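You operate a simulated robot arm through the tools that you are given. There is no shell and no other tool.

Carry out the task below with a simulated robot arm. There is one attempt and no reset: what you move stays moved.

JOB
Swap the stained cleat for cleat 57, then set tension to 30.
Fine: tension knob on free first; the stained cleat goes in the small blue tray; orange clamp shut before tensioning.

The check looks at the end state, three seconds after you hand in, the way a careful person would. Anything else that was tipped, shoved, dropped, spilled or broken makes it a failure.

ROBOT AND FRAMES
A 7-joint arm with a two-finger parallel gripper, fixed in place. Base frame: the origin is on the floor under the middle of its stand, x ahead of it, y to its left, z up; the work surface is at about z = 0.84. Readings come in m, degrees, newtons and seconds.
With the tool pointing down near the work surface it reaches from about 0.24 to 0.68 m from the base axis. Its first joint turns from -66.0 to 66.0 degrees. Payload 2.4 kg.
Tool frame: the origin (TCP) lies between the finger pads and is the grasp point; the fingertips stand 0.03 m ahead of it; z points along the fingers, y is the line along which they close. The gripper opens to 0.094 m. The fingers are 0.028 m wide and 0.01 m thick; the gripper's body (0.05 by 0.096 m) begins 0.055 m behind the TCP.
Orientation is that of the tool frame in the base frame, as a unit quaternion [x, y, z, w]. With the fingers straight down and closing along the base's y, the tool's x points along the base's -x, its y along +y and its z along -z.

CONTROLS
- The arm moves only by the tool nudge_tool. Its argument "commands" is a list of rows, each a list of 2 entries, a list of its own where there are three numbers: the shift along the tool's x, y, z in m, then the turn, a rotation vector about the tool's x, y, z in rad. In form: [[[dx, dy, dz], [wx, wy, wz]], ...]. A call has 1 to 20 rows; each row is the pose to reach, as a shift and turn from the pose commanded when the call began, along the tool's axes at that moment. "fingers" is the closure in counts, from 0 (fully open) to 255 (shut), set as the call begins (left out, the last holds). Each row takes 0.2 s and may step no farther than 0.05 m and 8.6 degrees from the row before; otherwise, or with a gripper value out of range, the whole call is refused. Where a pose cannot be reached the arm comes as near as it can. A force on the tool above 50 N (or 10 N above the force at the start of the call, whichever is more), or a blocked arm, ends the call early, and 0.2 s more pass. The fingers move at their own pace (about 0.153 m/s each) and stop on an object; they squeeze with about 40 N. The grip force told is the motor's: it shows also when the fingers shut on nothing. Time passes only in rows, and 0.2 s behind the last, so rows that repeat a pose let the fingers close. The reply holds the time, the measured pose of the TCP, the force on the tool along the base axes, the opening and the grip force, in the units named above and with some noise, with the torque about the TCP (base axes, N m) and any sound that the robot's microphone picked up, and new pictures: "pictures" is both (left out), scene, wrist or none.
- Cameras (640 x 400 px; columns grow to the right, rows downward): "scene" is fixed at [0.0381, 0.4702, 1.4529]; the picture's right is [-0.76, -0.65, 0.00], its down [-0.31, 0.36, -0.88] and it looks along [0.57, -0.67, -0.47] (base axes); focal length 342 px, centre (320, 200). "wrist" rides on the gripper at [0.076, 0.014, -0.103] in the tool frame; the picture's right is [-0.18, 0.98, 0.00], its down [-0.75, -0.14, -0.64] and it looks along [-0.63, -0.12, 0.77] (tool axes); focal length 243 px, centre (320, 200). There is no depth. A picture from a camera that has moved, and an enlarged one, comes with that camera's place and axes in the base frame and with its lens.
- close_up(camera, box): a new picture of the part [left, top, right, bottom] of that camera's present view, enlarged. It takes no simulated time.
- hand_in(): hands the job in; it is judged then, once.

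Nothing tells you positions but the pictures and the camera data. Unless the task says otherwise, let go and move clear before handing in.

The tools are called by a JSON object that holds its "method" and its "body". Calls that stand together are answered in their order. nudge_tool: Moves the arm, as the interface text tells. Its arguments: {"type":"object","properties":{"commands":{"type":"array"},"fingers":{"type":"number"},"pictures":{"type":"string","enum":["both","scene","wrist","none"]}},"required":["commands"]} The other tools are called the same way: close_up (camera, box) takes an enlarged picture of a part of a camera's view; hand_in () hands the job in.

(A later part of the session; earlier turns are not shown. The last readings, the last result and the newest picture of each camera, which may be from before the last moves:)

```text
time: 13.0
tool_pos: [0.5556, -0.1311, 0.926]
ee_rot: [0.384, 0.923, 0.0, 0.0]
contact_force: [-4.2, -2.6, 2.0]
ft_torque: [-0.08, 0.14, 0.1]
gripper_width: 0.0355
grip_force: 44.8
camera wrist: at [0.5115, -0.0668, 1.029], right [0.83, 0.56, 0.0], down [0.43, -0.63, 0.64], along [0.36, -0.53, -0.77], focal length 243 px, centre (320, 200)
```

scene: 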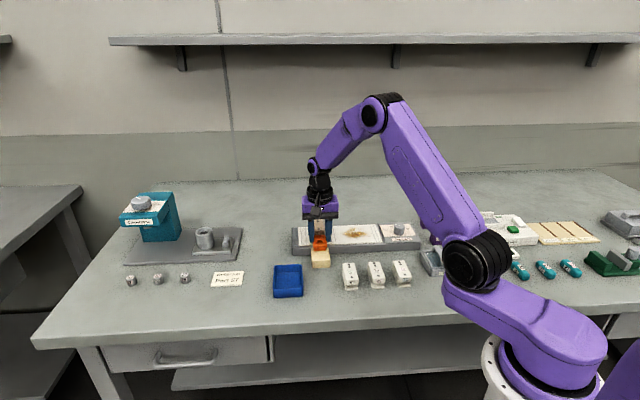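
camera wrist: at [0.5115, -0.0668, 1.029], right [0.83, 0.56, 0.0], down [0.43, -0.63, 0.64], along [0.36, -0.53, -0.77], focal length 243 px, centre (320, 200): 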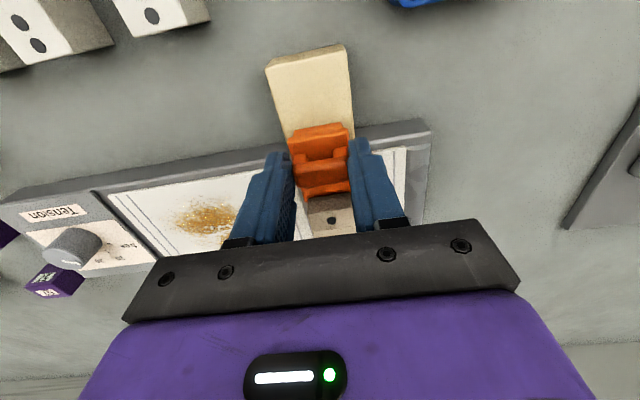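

I have the handle at 35.5 mm wide. I'll slide the clamp forward off the cleat in small steps.

{"method": "nudge_tool", "body": {"commands": [[[0.005, 0, 0], [0, 0, 0]], [[0.01, 0, 0], [0, 0, 0]], [[0.015, 0, 0], [0, 0, 0]], [[0.02, 0, 0], [0, 0, 0]], [[0.025, 0, 0], [0, 0, 0]], [[0.03, 0, 0], [0, 0, 0]]], "pictures": "both"}}

```text
time: 14.4
tool_pos: [0.5345, -0.111, 0.9265]
ee_rot: [0.384, 0.923, 0.0, 0.0]
contact_force: [1.3, -3.9, 0.8]
ft_torque: [0.42, 0.92, 0.09]
gripper_width: 0.0355
grip_force: 45.2
camera wrist: at [0.4899, -0.0454, 1.0289], right [0.83, 0.56, 0.0], down [0.43, -0.63, 0.64], along [0.36, -0.53, -0.77], focal length 243 px, centre (320, 200)
```

scene: 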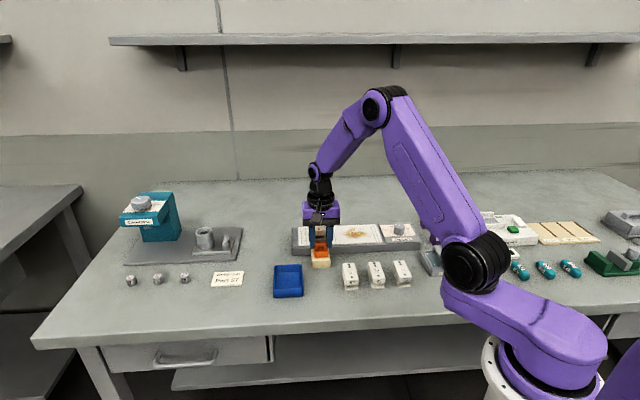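
wrist: 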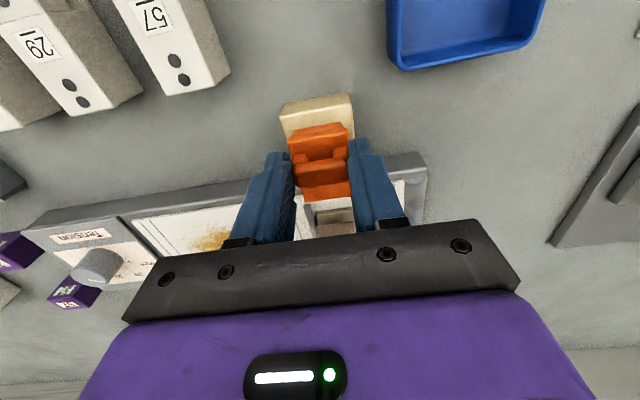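

{"method": "close_up", "body": {"camera": "wrist", "box": [240, 80, 440, 240]}}

{"method": "close_up", "body": {"camera": "scene", "box": [285, 190, 355, 275]}}

```text
2.50 times, centred on (340, 160) of wrist
camera zoom: at [0.4899, -0.0454, 1.0289], right [0.83, 0.56, 0.0], down [0.43, -0.63, 0.64], along [0.36, -0.53, -0.77], focal length 606 px, centre (270, 300)
```

zoom: 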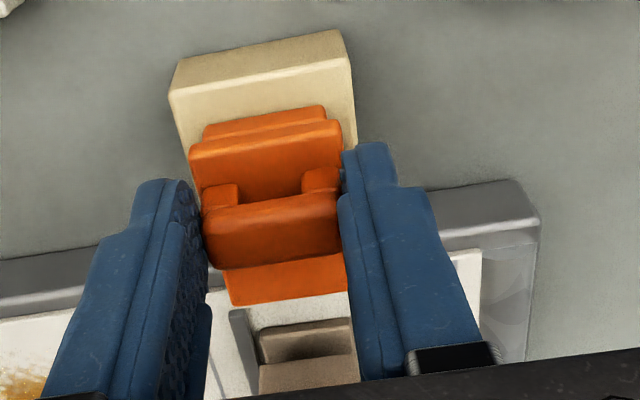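

```text
4.71 times, centred on (320, 232) of scene
camera zoom: at [0.0381, 0.4701, 1.453], right [-0.76, -0.65, 0.0], down [-0.31, 0.36, -0.88], along [0.57, -0.67, -0.47], focal length 1610 px, centre (320, 47)
```

zoom: 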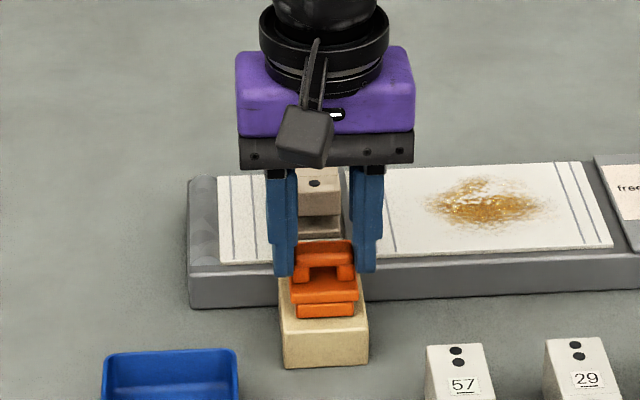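

{"method": "nudge_tool", "body": {"commands": [[[0.003, 0, 0], [0, 0, 0]], [[0.006, 0, 0], [0, 0, 0]], [[0.009, 0, 0], [0, 0, 0]], [[0.012, 0, 0], [0, 0, 0]]], "pictures": "wrist"}}

```text
time: 15.4
tool_pos: [0.5312, -0.1079, 0.9267]
ee_rot: [0.386, 0.923, 0.003, 0.011]
contact_force: [26.3, -32.7, -3.8]
ft_torque: [-0.97, -0.34, 0.32]
gripper_width: 0.0354
grip_force: 45.1
camera wrist: at [0.485, -0.0416, 1.0284], right [0.83, 0.56, 0.01], down [0.42, -0.63, 0.66], along [0.38, -0.54, -0.76], focal length 243 px, centre (320, 200)
```

wrist: 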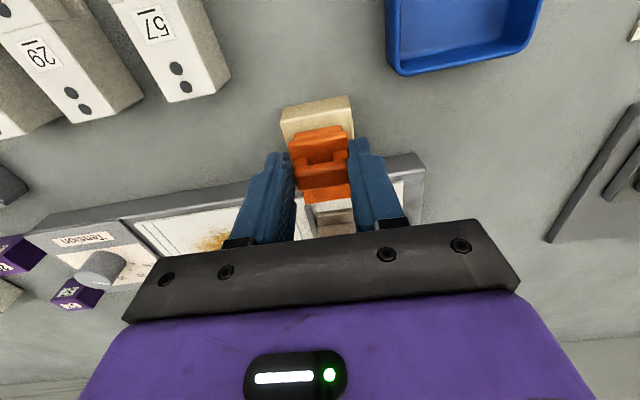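

The clamp has hit its open stop after about 35 mm of travel. I'll ease off the force, open the fingers and rise clear.

{"method": "nudge_tool", "body": {"commands": [[[-0.007, 0, 0], [0, 0, 0]], [[-0.007, 0, 0], [0, 0, 0]]], "pictures": "none"}}

{"method": "nudge_tool", "body": {"commands": [[[0, 0, 0], [0, 0, 0]], [[0, 0, 0], [0, 0, 0]], [[0, 0, 0], [0, 0, 0]], [[0, 0, -0.04], [0, 0, 0]], [[0, 0, -0.08], [0, 0, 0]], [[0, 0, -0.08], [0, 0, 0]]], "fingers": 0, "pictures": "both"}}

```text
time: 16.0
tool_pos: [0.531, -0.1075, 0.927]
ee_rot: [0.383, 0.924, 0.0, 0.002]
contact_force: [2.5, -16.0, 22.6]
ft_torque: [-1.18, -0.79, -0.04]
gripper_width: 0.0357
grip_force: 45.8
```

```text
time: 17.4
tool_pos: [0.533, -0.107, 1.0064]
ee_rot: [0.383, 0.924, 0.001, 0.0]
contact_force: [0.3, -0.2, 0.2]
ft_torque: [-0.01, 0.01, -0.03]
gripper_width: 0.0938
grip_force: 0.0
camera wrist: at [0.488, -0.0422, 1.1094], right [0.83, 0.56, 0.0], down [0.43, -0.63, 0.64], along [0.36, -0.53, -0.77], focal length 243 px, centre (320, 200)
```

scene: 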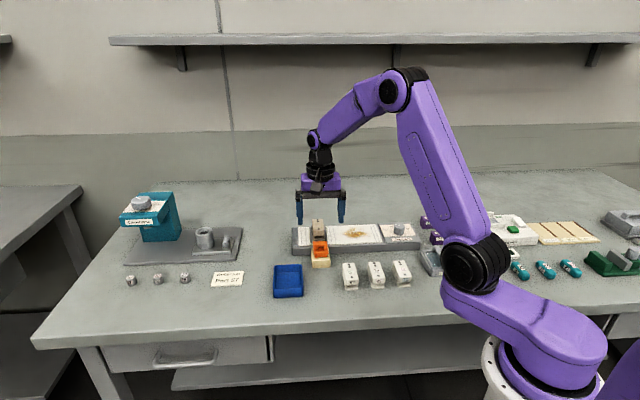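
wrist: 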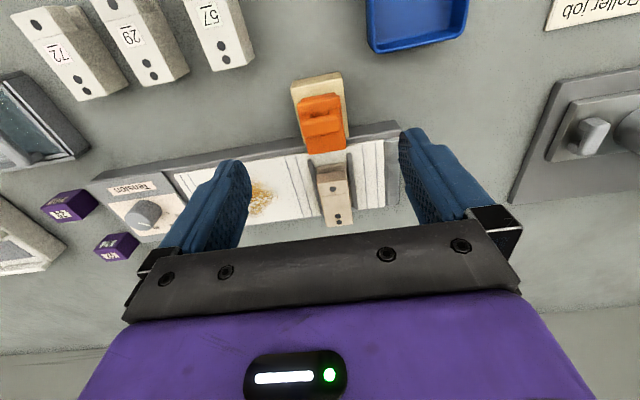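

{"method": "close_up", "body": {"camera": "wrist", "box": [270, 60, 410, 240]}}

{"method": "close_up", "body": {"camera": "scene", "box": [285, 205, 355, 275]}}

{"method": "close_up", "body": {"camera": "wrist", "box": [0, 0, 280, 110]}}

```text
2.22 times, centred on (340, 150) of wrist
camera zoom: at [0.488, -0.0422, 1.1094], right [0.83, 0.56, 0.0], down [0.43, -0.63, 0.64], along [0.36, -0.53, -0.77], focal length 539 px, centre (276, 311)
```

zoom: 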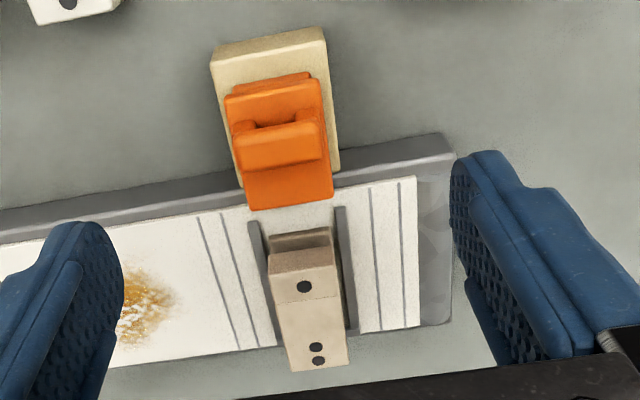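

```text
5.71 times, centred on (320, 240) of scene
camera zoom: at [0.0381, 0.4702, 1.4529], right [-0.76, -0.65, 0.0], down [-0.31, 0.36, -0.88], along [0.57, -0.67, -0.47], focal length 1955 px, centre (320, -29)
```

zoom: 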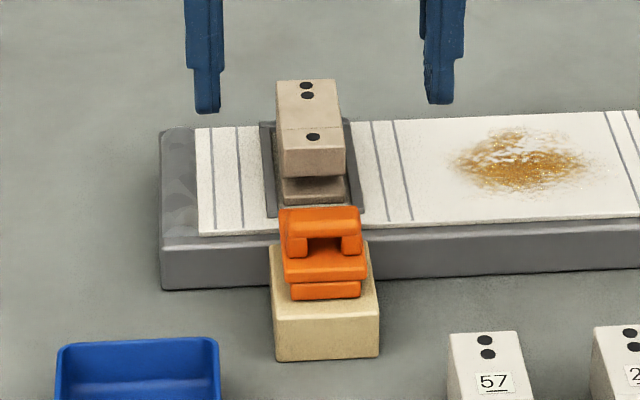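

```text
2.29 times, centred on (140, 55) of wrist
camera zoom: at [0.488, -0.0422, 1.1094], right [0.83, 0.56, 0.0], down [0.43, -0.63, 0.64], along [0.36, -0.53, -0.77], focal length 555 px, centre (731, 531)
```

zoom: 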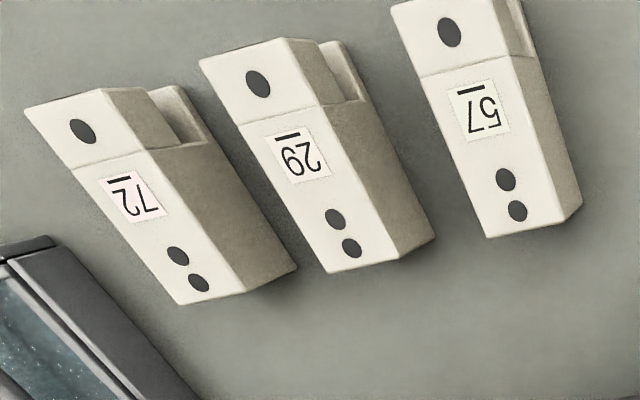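

The clamp is fully open and its lip is clear of the stained cleat. The cleat's top is at z≈0.909, it runs along -45°, and its body is centred near (0.600, -0.175). I'll move above it.

{"method": "nudge_tool", "body": {"commands": [[[-0.032, 0, 0], [0, 0, 0]], [[-0.064, -0.001, 0], [0, 0, 0]], [[-0.0958, -0.001, 0], [0, 0, 0]], [[-0.0958, -0.001, 0.04], [0, 0, 0]], [[-0.0958, -0.001, 0.04], [0, 0, 0]]], "pictures": "both"}}

```text
time: 18.6
tool_pos: [0.5975, -0.1755, 0.9684]
ee_rot: [0.384, 0.923, 0.0, 0.0]
contact_force: [-0.4, 0.7, 0.0]
ft_torque: [-0.03, -0.02, 0.0]
gripper_width: 0.094
grip_force: 0.0
camera wrist: at [0.5527, -0.1105, 1.0714], right [0.83, 0.56, 0.0], down [0.43, -0.63, 0.64], along [0.36, -0.53, -0.77], focal length 243 px, centre (320, 200)
```

scene: 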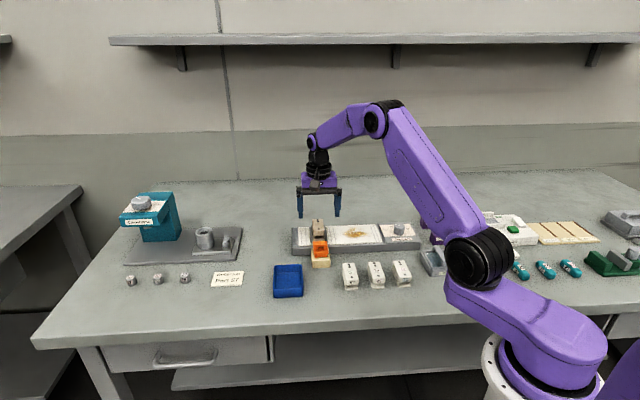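
wrist: 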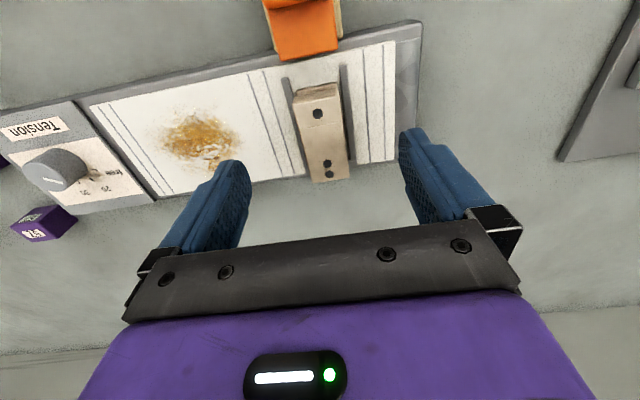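

{"method": "close_up", "body": {"camera": "wrist", "box": [260, 50, 400, 200]}}

{"method": "close_up", "body": {"camera": "scene", "box": [285, 180, 355, 275]}}

```text
2.67 times, centred on (330, 125) of wrist
camera zoom: at [0.5527, -0.1105, 1.0714], right [0.83, 0.56, 0.0], down [0.43, -0.63, 0.64], along [0.36, -0.53, -0.77], focal length 647 px, centre (293, 400)
```

zoom: 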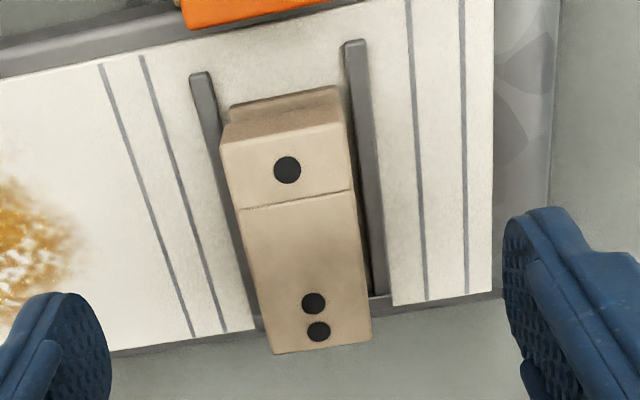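

```text
4.21 times, centred on (320, 228) of scene
camera zoom: at [0.0381, 0.4702, 1.4529], right [-0.76, -0.65, 0.0], down [-0.31, 0.36, -0.88], along [0.57, -0.67, -0.47], focal length 1440 px, centre (320, 84)
```

zoom: 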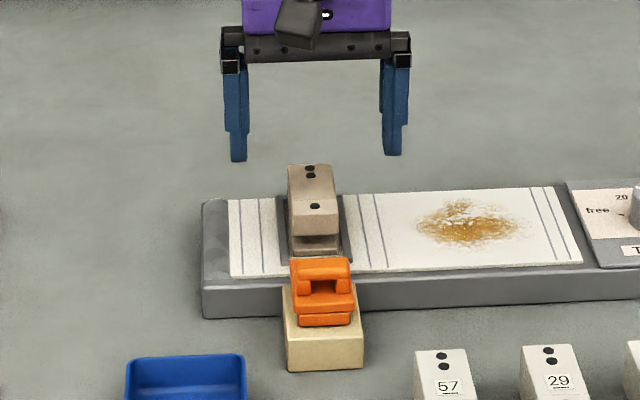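

{"method": "nudge_tool", "body": {"commands": [[[-0.0028, 0.0017, 0.0], [0, 0, 0]], [[-0.0028, 0.0017, 0.025], [0, 0, 0]], [[-0.0028, 0.0017, 0.04], [0, 0, 0]], [[-0.0028, 0.0017, 0.0494], [0, 0, 0]], [[-0.0028, 0.0017, 0.0494], [0, 0, 0]]], "pictures": "both"}}

```text
time: 19.8
tool_pos: [0.6016, -0.1748, 0.9176]
ee_rot: [0.384, 0.923, 0.0, 0.0]
contact_force: [-0.1, 0.1, 0.3]
ft_torque: [0.01, 0.01, 0.03]
gripper_width: 0.0941
grip_force: 0.1
camera wrist: at [0.5576, -0.1107, 1.0207], right [0.83, 0.56, 0.0], down [0.43, -0.63, 0.64], along [0.36, -0.53, -0.77], focal length 243 px, centre (320, 200)
```

scene: 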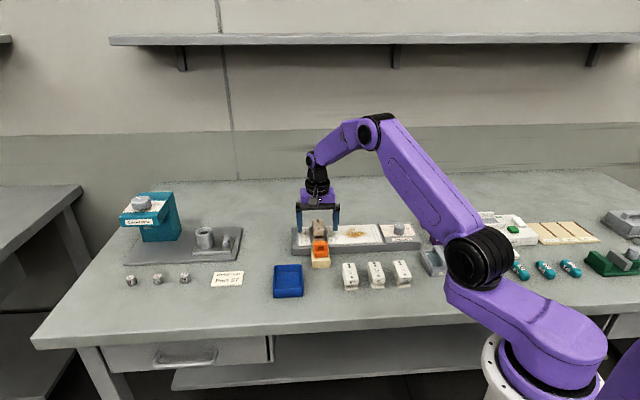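
wrist: 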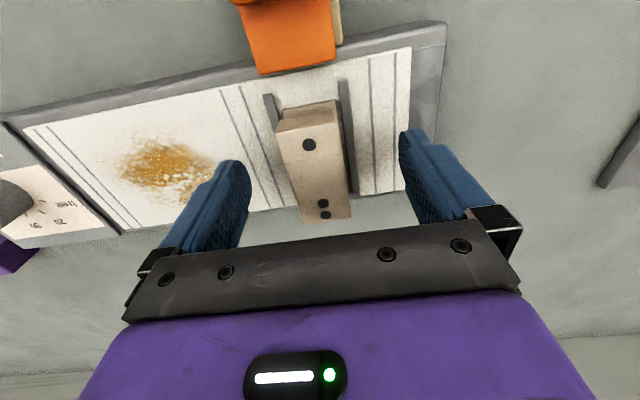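

The cleat is between the fingers. After a small centring correction I'll grip it.

{"method": "nudge_tool", "body": {"commands": [[[0, -0.0008, 0], [0, 0, 0]], [[0, -0.0008, 0], [0, 0, 0]], [[0, -0.0008, 0], [0, 0, 0]], [[0, -0.0008, 0], [0, 0, 0]]], "fingers": 255, "pictures": "wrist"}}

```text
time: 20.8
tool_pos: [0.6005, -0.1759, 0.9174]
ee_rot: [0.383, 0.924, 0.0, 0.0]
contact_force: [0.8, 0.7, 1.6]
ft_torque: [-0.04, -0.1, 0.0]
gripper_width: 0.0309
grip_force: 39.5
camera wrist: at [0.5572, -0.1118, 1.0204], right [0.83, 0.56, 0.0], down [0.43, -0.63, 0.64], along [0.36, -0.53, -0.77], focal length 243 px, centre (320, 200)
```

wrist: 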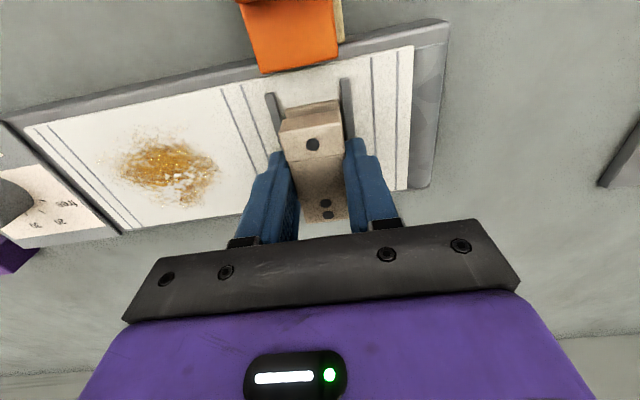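

Gripped at 31 mm wide. Now I'll lift straight up, slowly.

{"method": "nudge_tool", "body": {"commands": [[[0, 0, -0.005], [0, 0, 0]], [[0, 0, -0.01], [0, 0, 0]], [[0, 0, -0.02], [0, 0, 0]], [[0, 0, -0.035], [0, 0, 0]], [[0, 0, -0.06], [0, 0, 0]], [[0, 0, -0.09], [0, 0, 0]], [[0, 0, -0.09], [0, 0, 0]]], "pictures": "both"}}

```text
time: 22.4
tool_pos: [0.6029, -0.176, 1.0063]
ee_rot: [0.384, 0.923, 0.0, 0.0]
contact_force: [-0.9, -0.6, -0.2]
ft_torque: [0.01, 0.01, -0.01]
gripper_width: 0.0311
grip_force: 40.8
camera wrist: at [0.5578, -0.1106, 1.1088], right [0.83, 0.56, 0.0], down [0.43, -0.63, 0.64], along [0.36, -0.53, -0.77], focal length 243 px, centre (320, 200)
```

scene: 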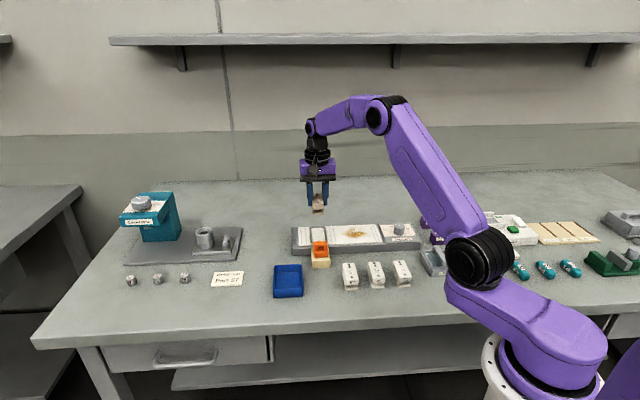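
wrist: 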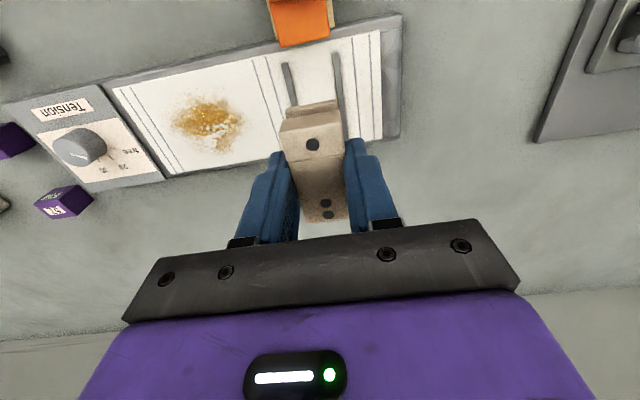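

{"method": "close_up", "body": {"camera": "scene", "box": [285, 190, 355, 275]}}

{"method": "close_up", "body": {"camera": "wrist", "box": [240, 20, 400, 140]}}

```text
4.71 times, centred on (320, 232) of scene
camera zoom: at [0.0381, 0.4702, 1.4529], right [-0.76, -0.65, 0.0], down [-0.31, 0.36, -0.88], along [0.57, -0.67, -0.47], focal length 1610 px, centre (320, 47)
```

zoom: 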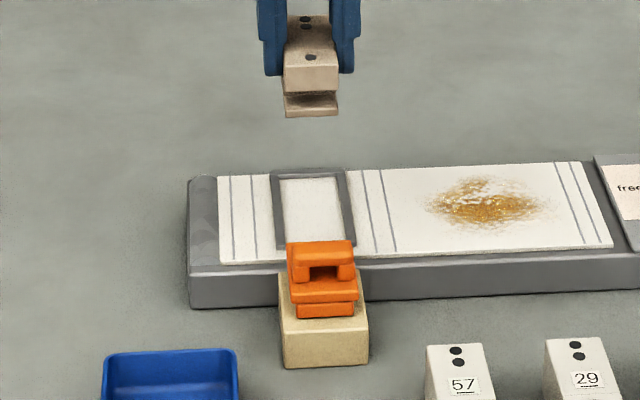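

```text
3.33 times, centred on (320, 80) of wrist
camera zoom: at [0.5578, -0.1106, 1.1088], right [0.83, 0.56, 0.0], down [0.43, -0.63, 0.64], along [0.36, -0.53, -0.77], focal length 809 px, centre (320, 600)
```

zoom: 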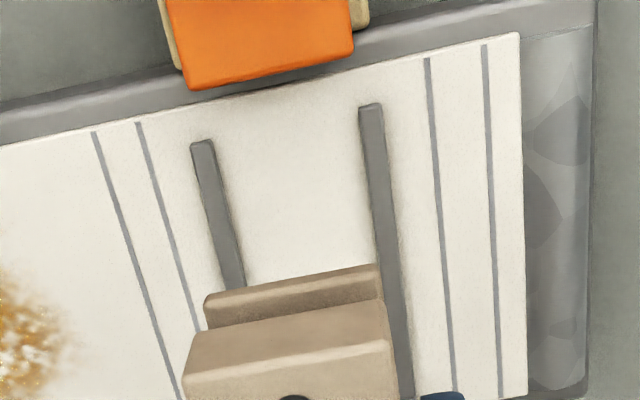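

The cleat is out. The pocket is a U-shaped rail, open at the front, with the white strip as its floor. I'll carry the cleat towards the blue tray.

{"method": "nudge_tool", "body": {"commands": [[[0.0, 0.0, -0.015], [0, 0, 0]], [[0.028, 0.016, -0.015], [0, 0, 0]], [[0.056, 0.032, -0.015], [0, 0, 0]], [[0.084, 0.048, -0.015], [0, 0, 0]], [[0.112, 0.064, -0.015], [0, 0, 0]], [[0.1404, 0.0803, -0.015], [0, 0, 0]], [[0.1404, 0.0803, -0.015], [0, 0, 0]]], "pictures": "both"}}

```text
time: 24.0
tool_pos: [0.559, -0.0193, 1.0209]
ee_rot: [0.383, 0.924, 0.0, -0.001]
contact_force: [0.1, -0.3, -1.2]
ft_torque: [0.0, -0.02, -0.01]
gripper_width: 0.0311
grip_force: 40.4
camera wrist: at [0.5158, 0.0452, 1.1225], right [0.83, 0.56, 0.0], down [0.43, -0.63, 0.64], along [0.36, -0.53, -0.77], focal length 243 px, centre (320, 200)
```

scene: 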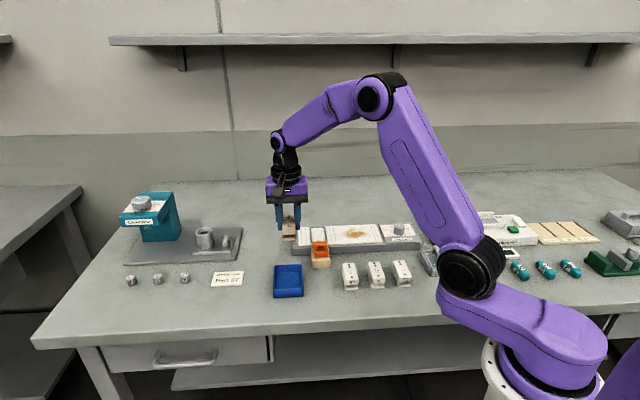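
wrist: 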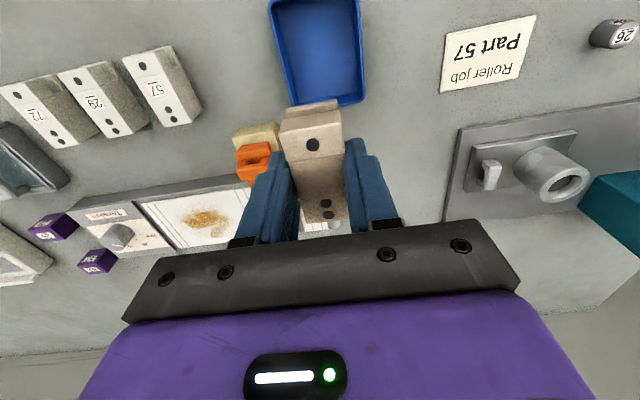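

{"method": "close_up", "body": {"camera": "wrist", "box": [240, 0, 400, 120]}}

{"method": "close_up", "body": {"camera": "wrist", "box": [0, 30, 220, 160]}}

```text
3.33 times, centred on (320, 60) of wrist
camera zoom: at [0.5158, 0.0452, 1.1225], right [0.83, 0.56, 0.0], down [0.43, -0.63, 0.64], along [0.36, -0.53, -0.77], focal length 809 px, centre (320, 667)
```

zoom: 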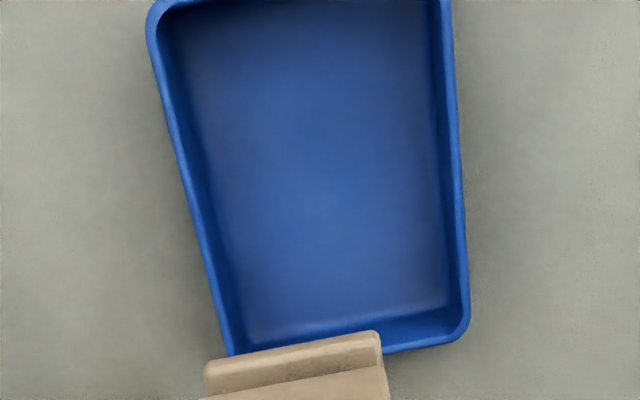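

```text
2.91 times, centred on (110, 95) of wrist
camera zoom: at [0.5158, 0.0452, 1.1225], right [0.83, 0.56, 0.0], down [0.43, -0.63, 0.64], along [0.36, -0.53, -0.77], focal length 706 px, centre (931, 506)
```

zoom: 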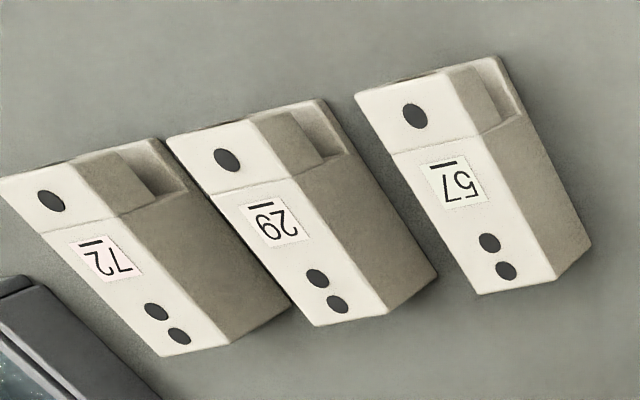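

The blue tray measures about 75 × 85 mm and is centred near (0.542, 0.010), aligned with the fixture, so the 31 × 68 mm cleat fits. I'll move over it and partway down.

{"method": "nudge_tool", "body": {"commands": [[[0.0327, 0.0087, 0], [0, 0, 0]], [[0.0327, 0.0087, 0.04], [0, 0, 0]], [[0.0327, 0.0087, 0.08], [0, 0, 0]], [[0.0327, 0.0087, 0.09], [0, 0, 0]], [[0.0327, 0.0087, 0.09], [0, 0, 0]]], "pictures": "both"}}

```text
time: 25.2
tool_pos: [0.5413, 0.0074, 0.9314]
ee_rot: [0.383, 0.924, 0.0, 0.0]
contact_force: [0.1, 0.0, -0.4]
ft_torque: [0.01, -0.03, -0.01]
gripper_width: 0.0308
grip_force: 40.1
camera wrist: at [0.4978, 0.0726, 1.0339], right [0.83, 0.56, 0.0], down [0.43, -0.63, 0.64], along [0.36, -0.53, -0.77], focal length 243 px, centre (320, 200)
```

scene: 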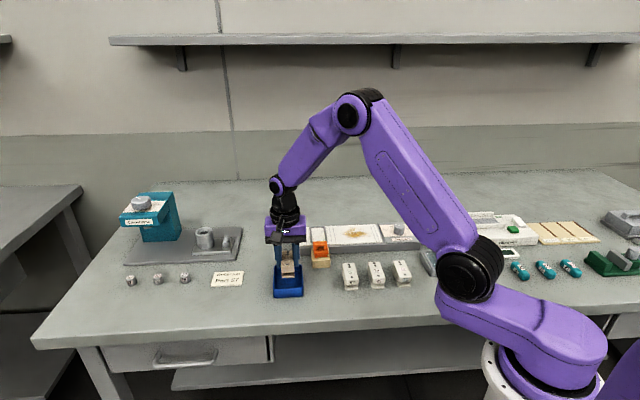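
wrist: 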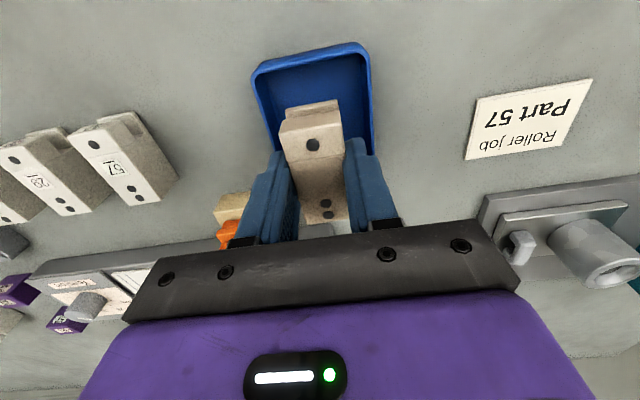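

{"method": "close_up", "body": {"camera": "wrist", "box": [230, 20, 410, 200]}}

{"method": "close_up", "body": {"camera": "scene", "box": [255, 230, 325, 305]}}

```text
2.22 times, centred on (320, 110) of wrist
camera zoom: at [0.4978, 0.0726, 1.0339], right [0.83, 0.56, 0.0], down [0.43, -0.63, 0.64], along [0.36, -0.53, -0.77], focal length 539 px, centre (320, 400)
```

zoom: 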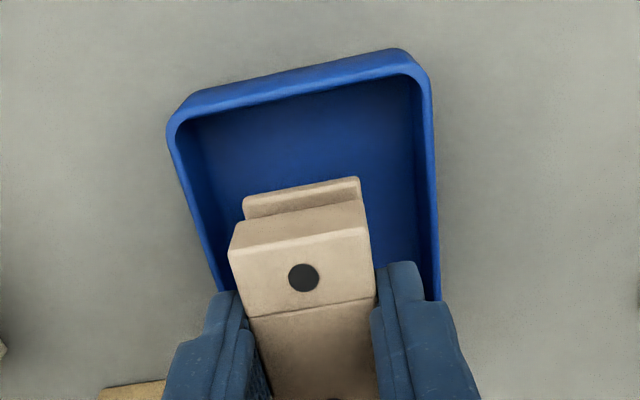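

```text
5.33 times, centred on (290, 268) of scene
camera zoom: at [0.0381, 0.4702, 1.4529], right [-0.76, -0.65, 0.0], down [-0.31, 0.36, -0.88], along [0.57, -0.67, -0.47], focal length 1825 px, centre (480, -160)
```

zoom: 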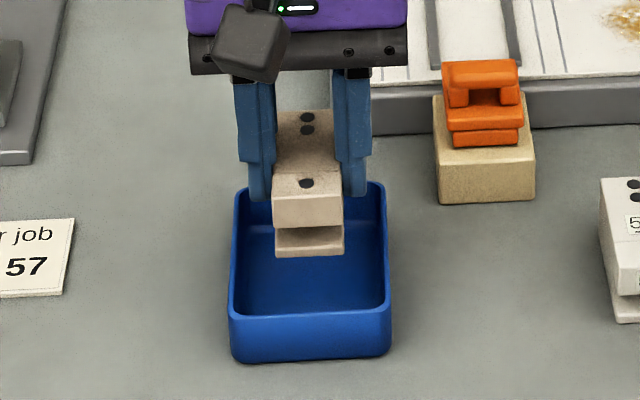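

{"method": "nudge_tool", "body": {"commands": [[[0.0025, 0.0018, 0], [0, 0, 0]], [[0.0025, 0.0018, 0.02], [0, 0, 0]], [[0.0025, 0.0018, 0.032], [0, 0, 0]], [[0.0025, 0.0018, 0.038], [0, 0, 0]], [[0.0025, 0.0018, 0.038], [0, 0, 0]]], "pictures": "both"}}

```text
time: 26.4
tool_pos: [0.5415, 0.0137, 0.8934]
ee_rot: [0.384, 0.923, 0.0, -0.001]
contact_force: [0.9, -0.4, 0.2]
ft_torque: [0.03, -0.02, 0.02]
gripper_width: 0.0308
grip_force: 40.4
camera wrist: at [0.4983, 0.0777, 0.9956], right [0.83, 0.56, 0.0], down [0.43, -0.63, 0.64], along [0.36, -0.53, -0.77], focal length 243 px, centre (320, 200)
```

scene: 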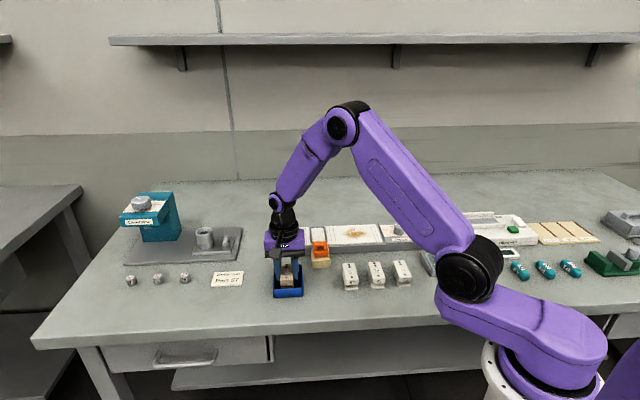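
wrist: 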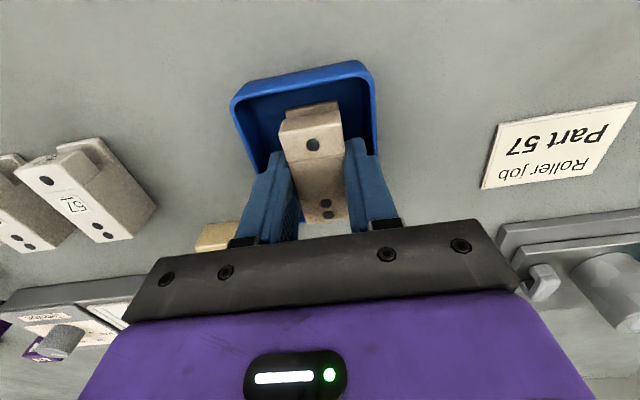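

{"method": "close_up", "body": {"camera": "wrist", "box": [210, 40, 410, 240]}}

{"method": "close_up", "body": {"camera": "scene", "box": [255, 230, 325, 305]}}

```text
2.00 times, centred on (310, 140) of wrist
camera zoom: at [0.4983, 0.0777, 0.9956], right [0.83, 0.56, 0.0], down [0.43, -0.63, 0.64], along [0.36, -0.53, -0.77], focal length 485 px, centre (340, 320)
```

zoom: 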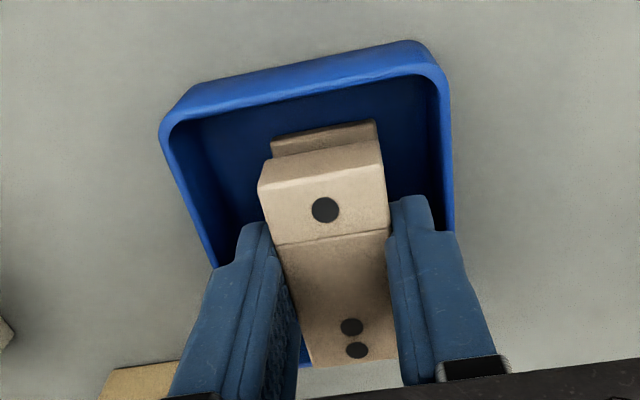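

```text
5.33 times, centred on (290, 268) of scene
camera zoom: at [0.0381, 0.4702, 1.4529], right [-0.76, -0.65, 0.0], down [-0.31, 0.36, -0.88], along [0.57, -0.67, -0.47], focal length 1825 px, centre (480, -160)
```

zoom: 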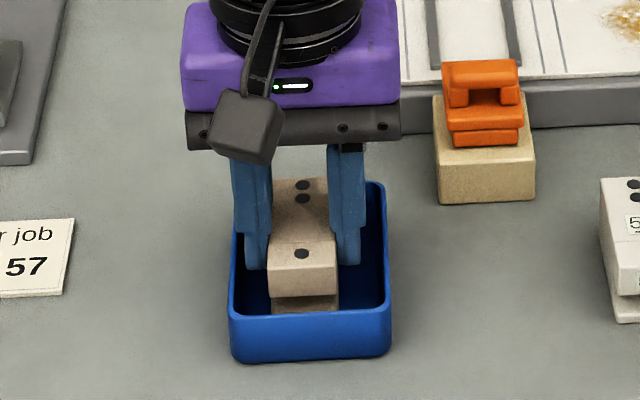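

The cleat is inside the walls with good margins. I'll creep down until it touches the floor.

{"method": "nudge_tool", "body": {"commands": [[[0, -0.002, 0.001], [0, 0, 0]], [[0, -0.002, 0.002], [0, 0, 0]], [[0, -0.002, 0.003], [0, 0, 0]], [[0, -0.002, 0.004], [0, 0, 0]]], "pictures": "none"}}

```text
time: 27.4
tool_pos: [0.5401, 0.0111, 0.8891]
ee_rot: [0.383, 0.924, -0.001, 0.001]
contact_force: [-2.6, 0.6, 9.2]
ft_torque: [-0.26, -0.12, -0.06]
gripper_width: 0.0313
grip_force: 39.9
```

I've got floor contact at about 9 N. I'll open only partway, because the fingers are inside the tray, and then lift straight out.

{"method": "nudge_tool", "body": {"commands": [[[0, 0, -0.001], [0, 0, 0]], [[0, 0, -0.001], [0, 0, 0]], [[0, 0, -0.001], [0, 0, 0]]], "fingers": 146, "pictures": "wrist"}}

```text
time: 28.2
tool_pos: [0.5398, 0.0121, 0.8896]
ee_rot: [0.383, 0.924, 0.0, 0.0]
contact_force: [0.2, 0.4, -0.3]
ft_torque: [0.0, -0.02, 0.0]
gripper_width: 0.0403
grip_force: 0.0
camera wrist: at [0.4956, 0.0757, 0.9924], right [0.83, 0.56, 0.0], down [0.43, -0.63, 0.64], along [0.36, -0.53, -0.77], focal length 243 px, centre (320, 200)
```

wrist: 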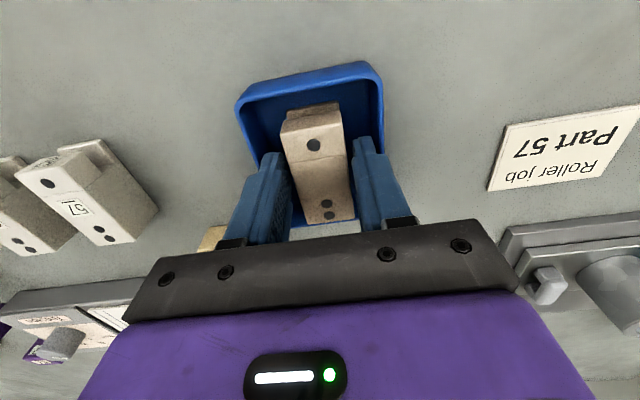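

{"method": "nudge_tool", "body": {"commands": [[[0, 0, -0.03], [0, 0, 0]], [[0, 0, -0.07], [0, 0, 0]], [[0, 0, -0.11], [0, 0, 0]]], "pictures": "scene"}}

{"method": "nudge_tool", "body": {"commands": [[[0.0005, -0.032, 0], [0, 0, 0]], [[0.001, -0.064, 0], [0, 0, 0]], [[0.0015, -0.096, 0], [0, 0, 0]], [[0.002, -0.128, 0], [0, 0, 0]], [[0.0025, -0.161, 0.0], [0, 0, 0]], [[0.0025, -0.161, 0.03], [0, 0, 0]], [[0.0025, -0.161, 0.03], [0, 0, 0]]], "fingers": 0, "pictures": "both"}}

```text
time: 29.0
tool_pos: [0.5385, 0.0123, 1.0052]
ee_rot: [0.384, 0.924, 0.0, -0.001]
contact_force: [0.0, 0.2, 0.1]
ft_torque: [0.02, -0.02, 0.0]
gripper_width: 0.0401
grip_force: 0.0
```

scene: 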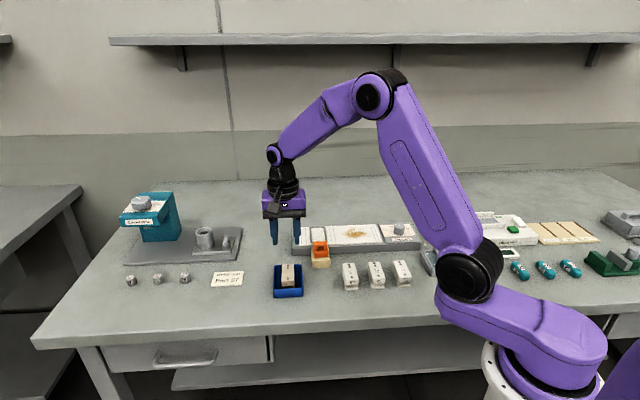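

```text
time: 30.6
tool_pos: [0.4228, -0.1006, 0.9697]
ee_rot: [0.383, 0.924, 0.001, 0.0]
contact_force: [-0.8, 0.7, 0.3]
ft_torque: [0.01, 0.02, 0.03]
gripper_width: 0.094
grip_force: 0.1
camera wrist: at [0.3786, -0.0365, 1.0719], right [0.83, 0.56, 0.0], down [0.43, -0.63, 0.64], along [0.36, -0.53, -0.77], focal length 243 px, centre (320, 200)
```

scene: 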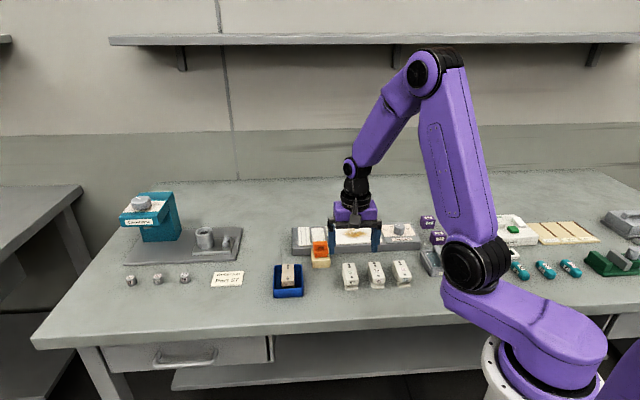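
wrist: 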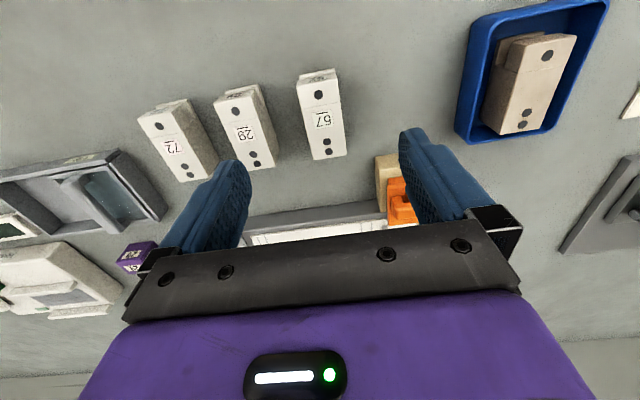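

{"method": "close_up", "body": {"camera": "wrist", "box": [200, 50, 380, 190]}}

{"method": "close_up", "body": {"camera": "wrist", "box": [440, 0, 620, 150]}}

```text
2.86 times, centred on (290, 120) of wrist
camera zoom: at [0.3786, -0.0365, 1.0719], right [0.83, 0.56, 0.0], down [0.43, -0.63, 0.64], along [0.36, -0.53, -0.77], focal length 693 px, centre (406, 429)
```

zoom: 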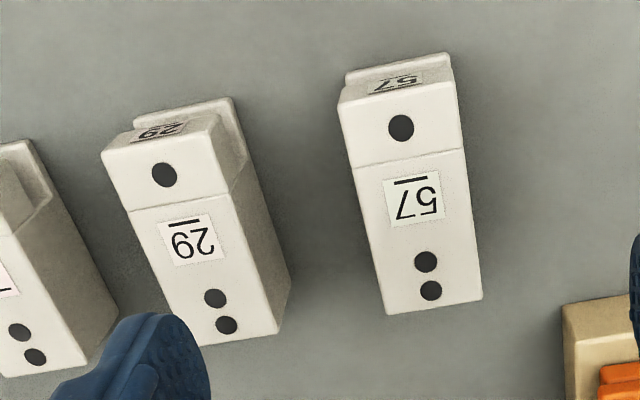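

```text
2.67 times, centred on (530, 75) of wrist
camera zoom: at [0.3786, -0.0365, 1.0719], right [0.83, 0.56, 0.0], down [0.43, -0.63, 0.64], along [0.36, -0.53, -0.77], focal length 647 px, centre (-240, 533)
```

zoom: 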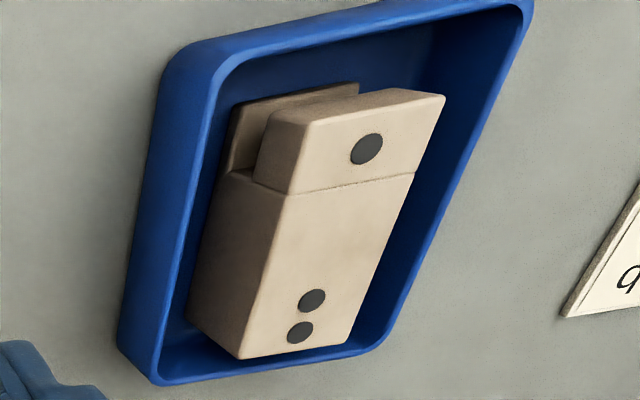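

The stained cleat lies neatly in the tray. Cleat 57's grasp point is about (0.425, -0.100). Cleat 29 is only 68 mm away, so I'll open just to about 60 mm and go down.

{"method": "nudge_tool", "body": {"commands": [[[-0.0013, 0.002, 0.0], [0, 0, 0]], [[-0.0013, 0.002, 0.0], [0, 0, 0]], [[-0.0013, 0.002, 0.03], [0, 0, 0]], [[-0.0013, 0.002, 0.05], [0, 0, 0]], [[-0.0013, 0.002, 0.055], [0, 0, 0]]], "fingers": 92, "pictures": "both"}}

```text
time: 31.8
tool_pos: [0.4281, -0.1002, 0.9129]
ee_rot: [0.384, 0.923, 0.0, -0.001]
contact_force: [-0.1, 0.1, 0.1]
ft_torque: [0.01, 0.01, 0.03]
gripper_width: 0.0602
grip_force: 0.0
camera wrist: at [0.3835, -0.0353, 1.0156], right [0.83, 0.56, 0.0], down [0.43, -0.63, 0.64], along [0.36, -0.53, -0.77], focal length 243 px, centre (320, 200)
```

scene: 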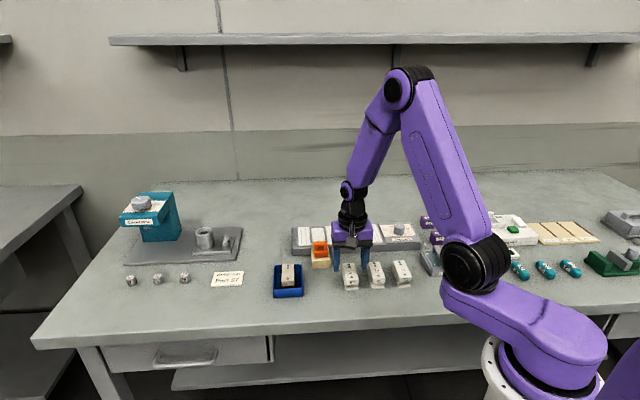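
wrist: 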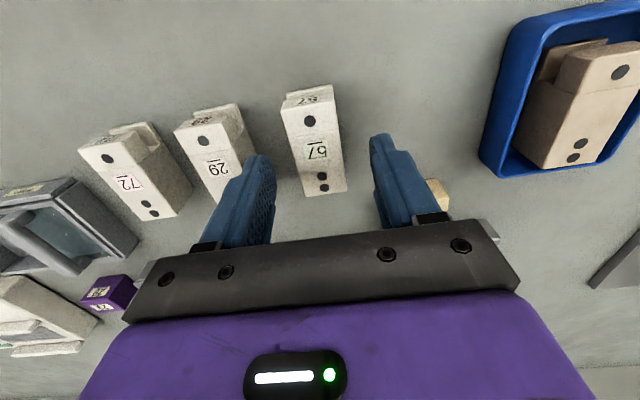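

{"method": "close_up", "body": {"camera": "wrist", "box": [190, 70, 430, 220]}}

{"method": "close_up", "body": {"camera": "scene", "box": [320, 230, 400, 300]}}

```text
2.67 times, centred on (310, 145) of wrist
camera zoom: at [0.3835, -0.0353, 1.0156], right [0.83, 0.56, 0.0], down [0.43, -0.63, 0.64], along [0.36, -0.53, -0.77], focal length 647 px, centre (347, 347)
```

zoom: 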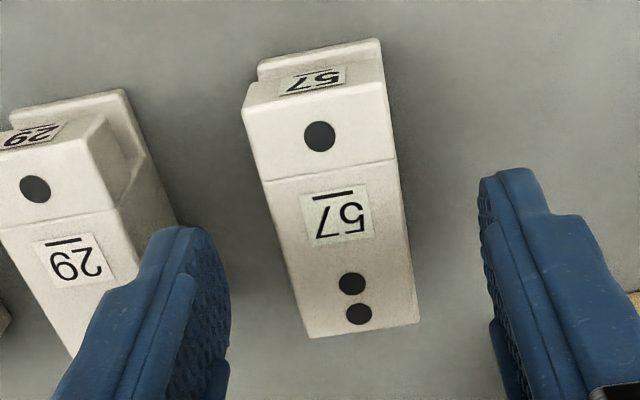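

```text
5.71 times, centred on (360, 265) of scene
camera zoom: at [0.0381, 0.4702, 1.4529], right [-0.76, -0.65, 0.0], down [-0.31, 0.36, -0.88], along [0.57, -0.67, -0.47], focal length 1955 px, centre (91, -171)
```

zoom: 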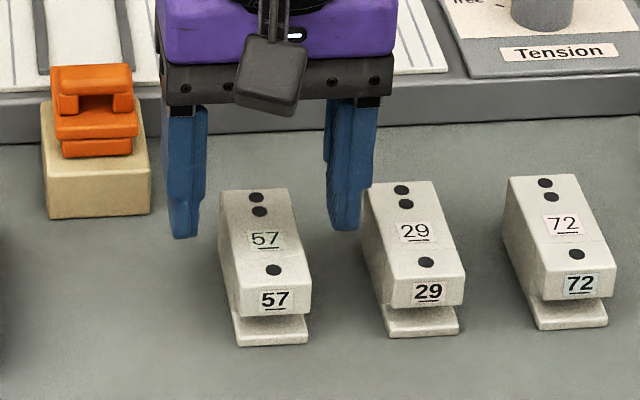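

{"method": "nudge_tool", "body": {"commands": [[[0.0012, -0.0018, 0.0], [0, 0, 0]], [[0.0012, -0.0018, 0.015], [0, 0, 0]], [[0.0012, -0.0018, 0.028], [0, 0, 0]], [[0.0012, -0.0018, 0.028], [0, 0, 0]]], "pictures": "both"}}

```text
time: 32.8
tool_pos: [0.4239, -0.101, 0.8868]
ee_rot: [0.383, 0.924, 0.0, 0.0]
contact_force: [0.3, -0.2, -0.7]
ft_torque: [0.03, 0.02, -0.02]
gripper_width: 0.0601
grip_force: 0.0
camera wrist: at [0.3803, -0.0361, 0.9893], right [0.83, 0.56, 0.0], down [0.43, -0.63, 0.64], along [0.36, -0.53, -0.77], focal length 243 px, centre (320, 200)
```

scene: 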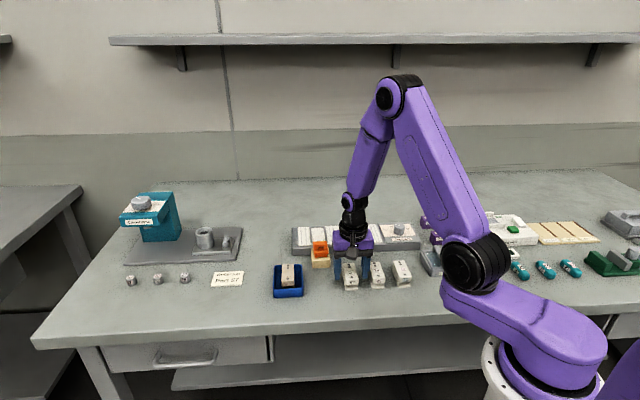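
wrist: 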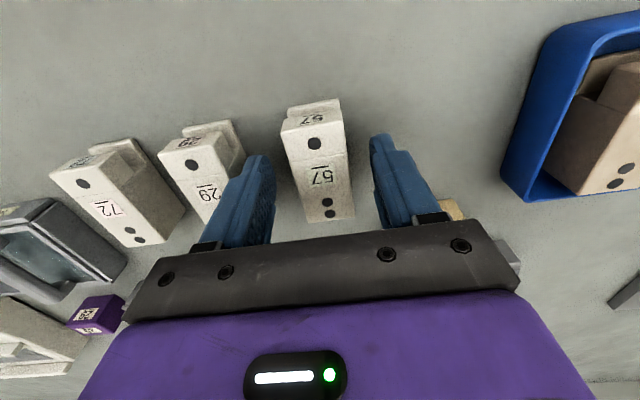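

Cleat 57 sits in the fingers exactly as the stained one did, so I'll grip it.

{"method": "nudge_tool", "body": {"commands": [[[0, 0, 0.001], [0, 0, 0]], [[0, 0, 0.001], [0, 0, 0]], [[0, 0, 0.001], [0, 0, 0]]], "fingers": 255, "pictures": "wrist"}}

```text
time: 33.6
tool_pos: [0.4251, -0.0997, 0.8858]
ee_rot: [0.383, 0.924, 0.0, 0.001]
contact_force: [0.0, -1.6, 12.1]
ft_torque: [-0.08, -0.05, -0.01]
gripper_width: 0.031
grip_force: 39.5
camera wrist: at [0.38, -0.036, 0.9887], right [0.83, 0.56, 0.0], down [0.43, -0.63, 0.64], along [0.36, -0.53, -0.77], focal length 243 px, centre (320, 200)
```

wrist: 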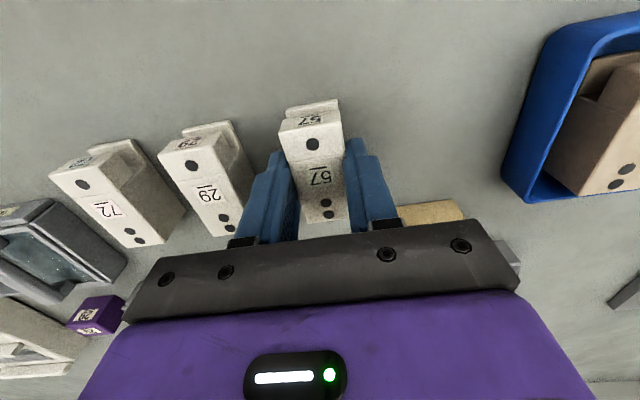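

Same relative grip as before. I'll lift it and carry it over the pocket.

{"method": "nudge_tool", "body": {"commands": [[[0, 0, -0.02], [0, 0, 0]], [[0, 0, -0.06], [0, 0, 0]], [[0, 0, -0.1], [0, 0, 0]], [[0, 0, -0.125], [0, 0, 0]], [[-0.0356, 0.014, -0.125], [0, 0, 0]], [[-0.0712, 0.028, -0.125], [0, 0, 0]], [[-0.1067, 0.042, -0.125], [0, 0, 0]], [[-0.1423, 0.0561, -0.125], [0, 0, 0]], [[-0.1779, 0.0701, -0.125], [0, 0, 0]], [[-0.1779, 0.0701, -0.125], [0, 0, 0]]], "pictures": "both"}}

```text
time: 35.8
tool_pos: [0.5966, -0.1784, 1.012]
ee_rot: [0.383, 0.924, 0.0, 0.0]
contact_force: [0.1, 0.1, -1.1]
ft_torque: [0.02, 0.0, 0.02]
gripper_width: 0.0309
grip_force: 40.8
camera wrist: at [0.5525, -0.1138, 1.1139], right [0.83, 0.56, 0.0], down [0.43, -0.63, 0.64], along [0.36, -0.53, -0.77], focal length 243 px, centre (320, 200)
```

scene: 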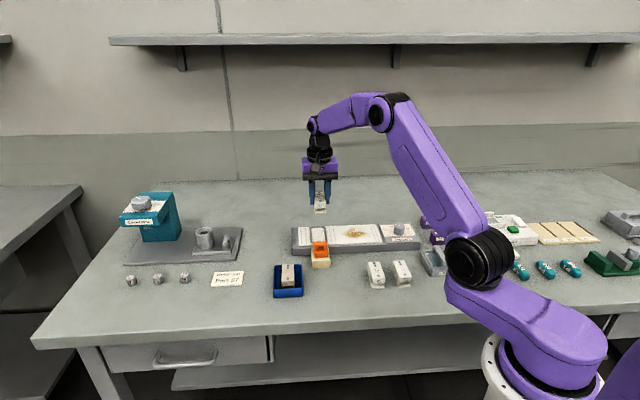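
wrist: 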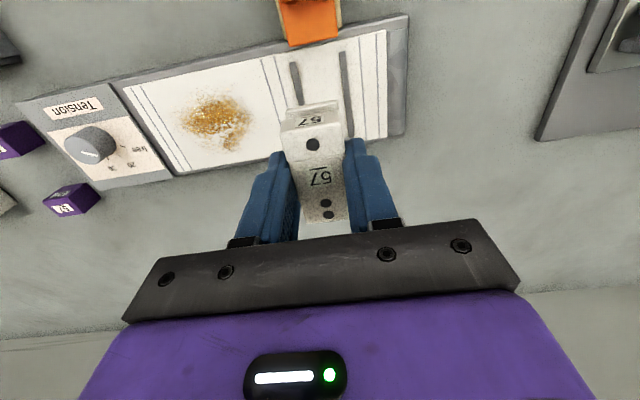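

{"method": "nudge_tool", "body": {"commands": [[[-0.0014, 0.0045, 0], [0, 0, 0]], [[-0.0014, 0.0045, 0.03], [0, 0, 0]], [[-0.0014, 0.0045, 0.06], [0, 0, 0]], [[-0.0014, 0.0045, 0.075], [0, 0, 0]], [[-0.0014, 0.0045, 0.075], [0, 0, 0]]], "pictures": "both"}}

```text
time: 37.0
tool_pos: [0.6022, -0.1744, 0.9366]
ee_rot: [0.383, 0.924, 0.001, -0.001]
contact_force: [-0.1, 0.2, -0.3]
ft_torque: [-0.01, -0.02, -0.03]
gripper_width: 0.0311
grip_force: 40.3
camera wrist: at [0.5579, -0.1109, 1.0398], right [0.83, 0.56, 0.0], down [0.43, -0.63, 0.64], along [0.36, -0.53, -0.77], focal length 243 px, centre (320, 200)
```

scene: 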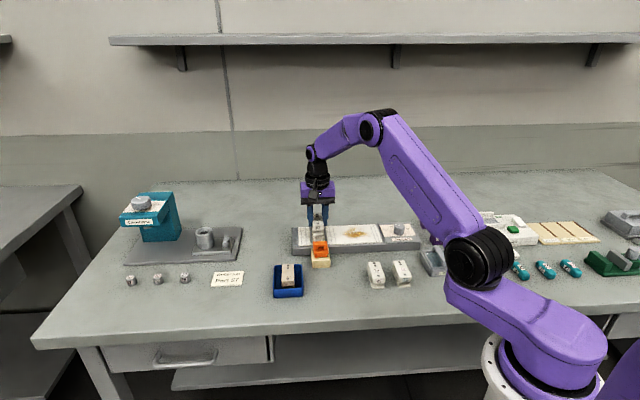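
wrist: 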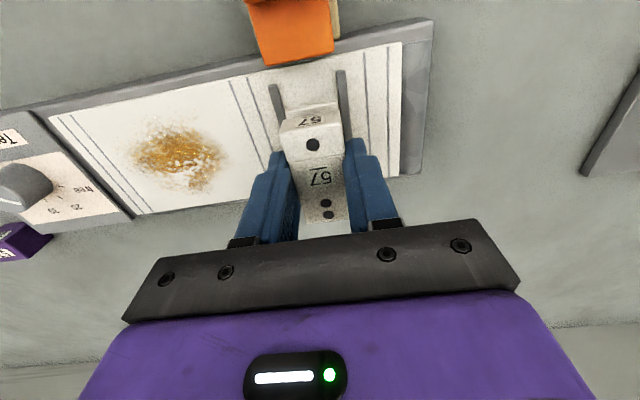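

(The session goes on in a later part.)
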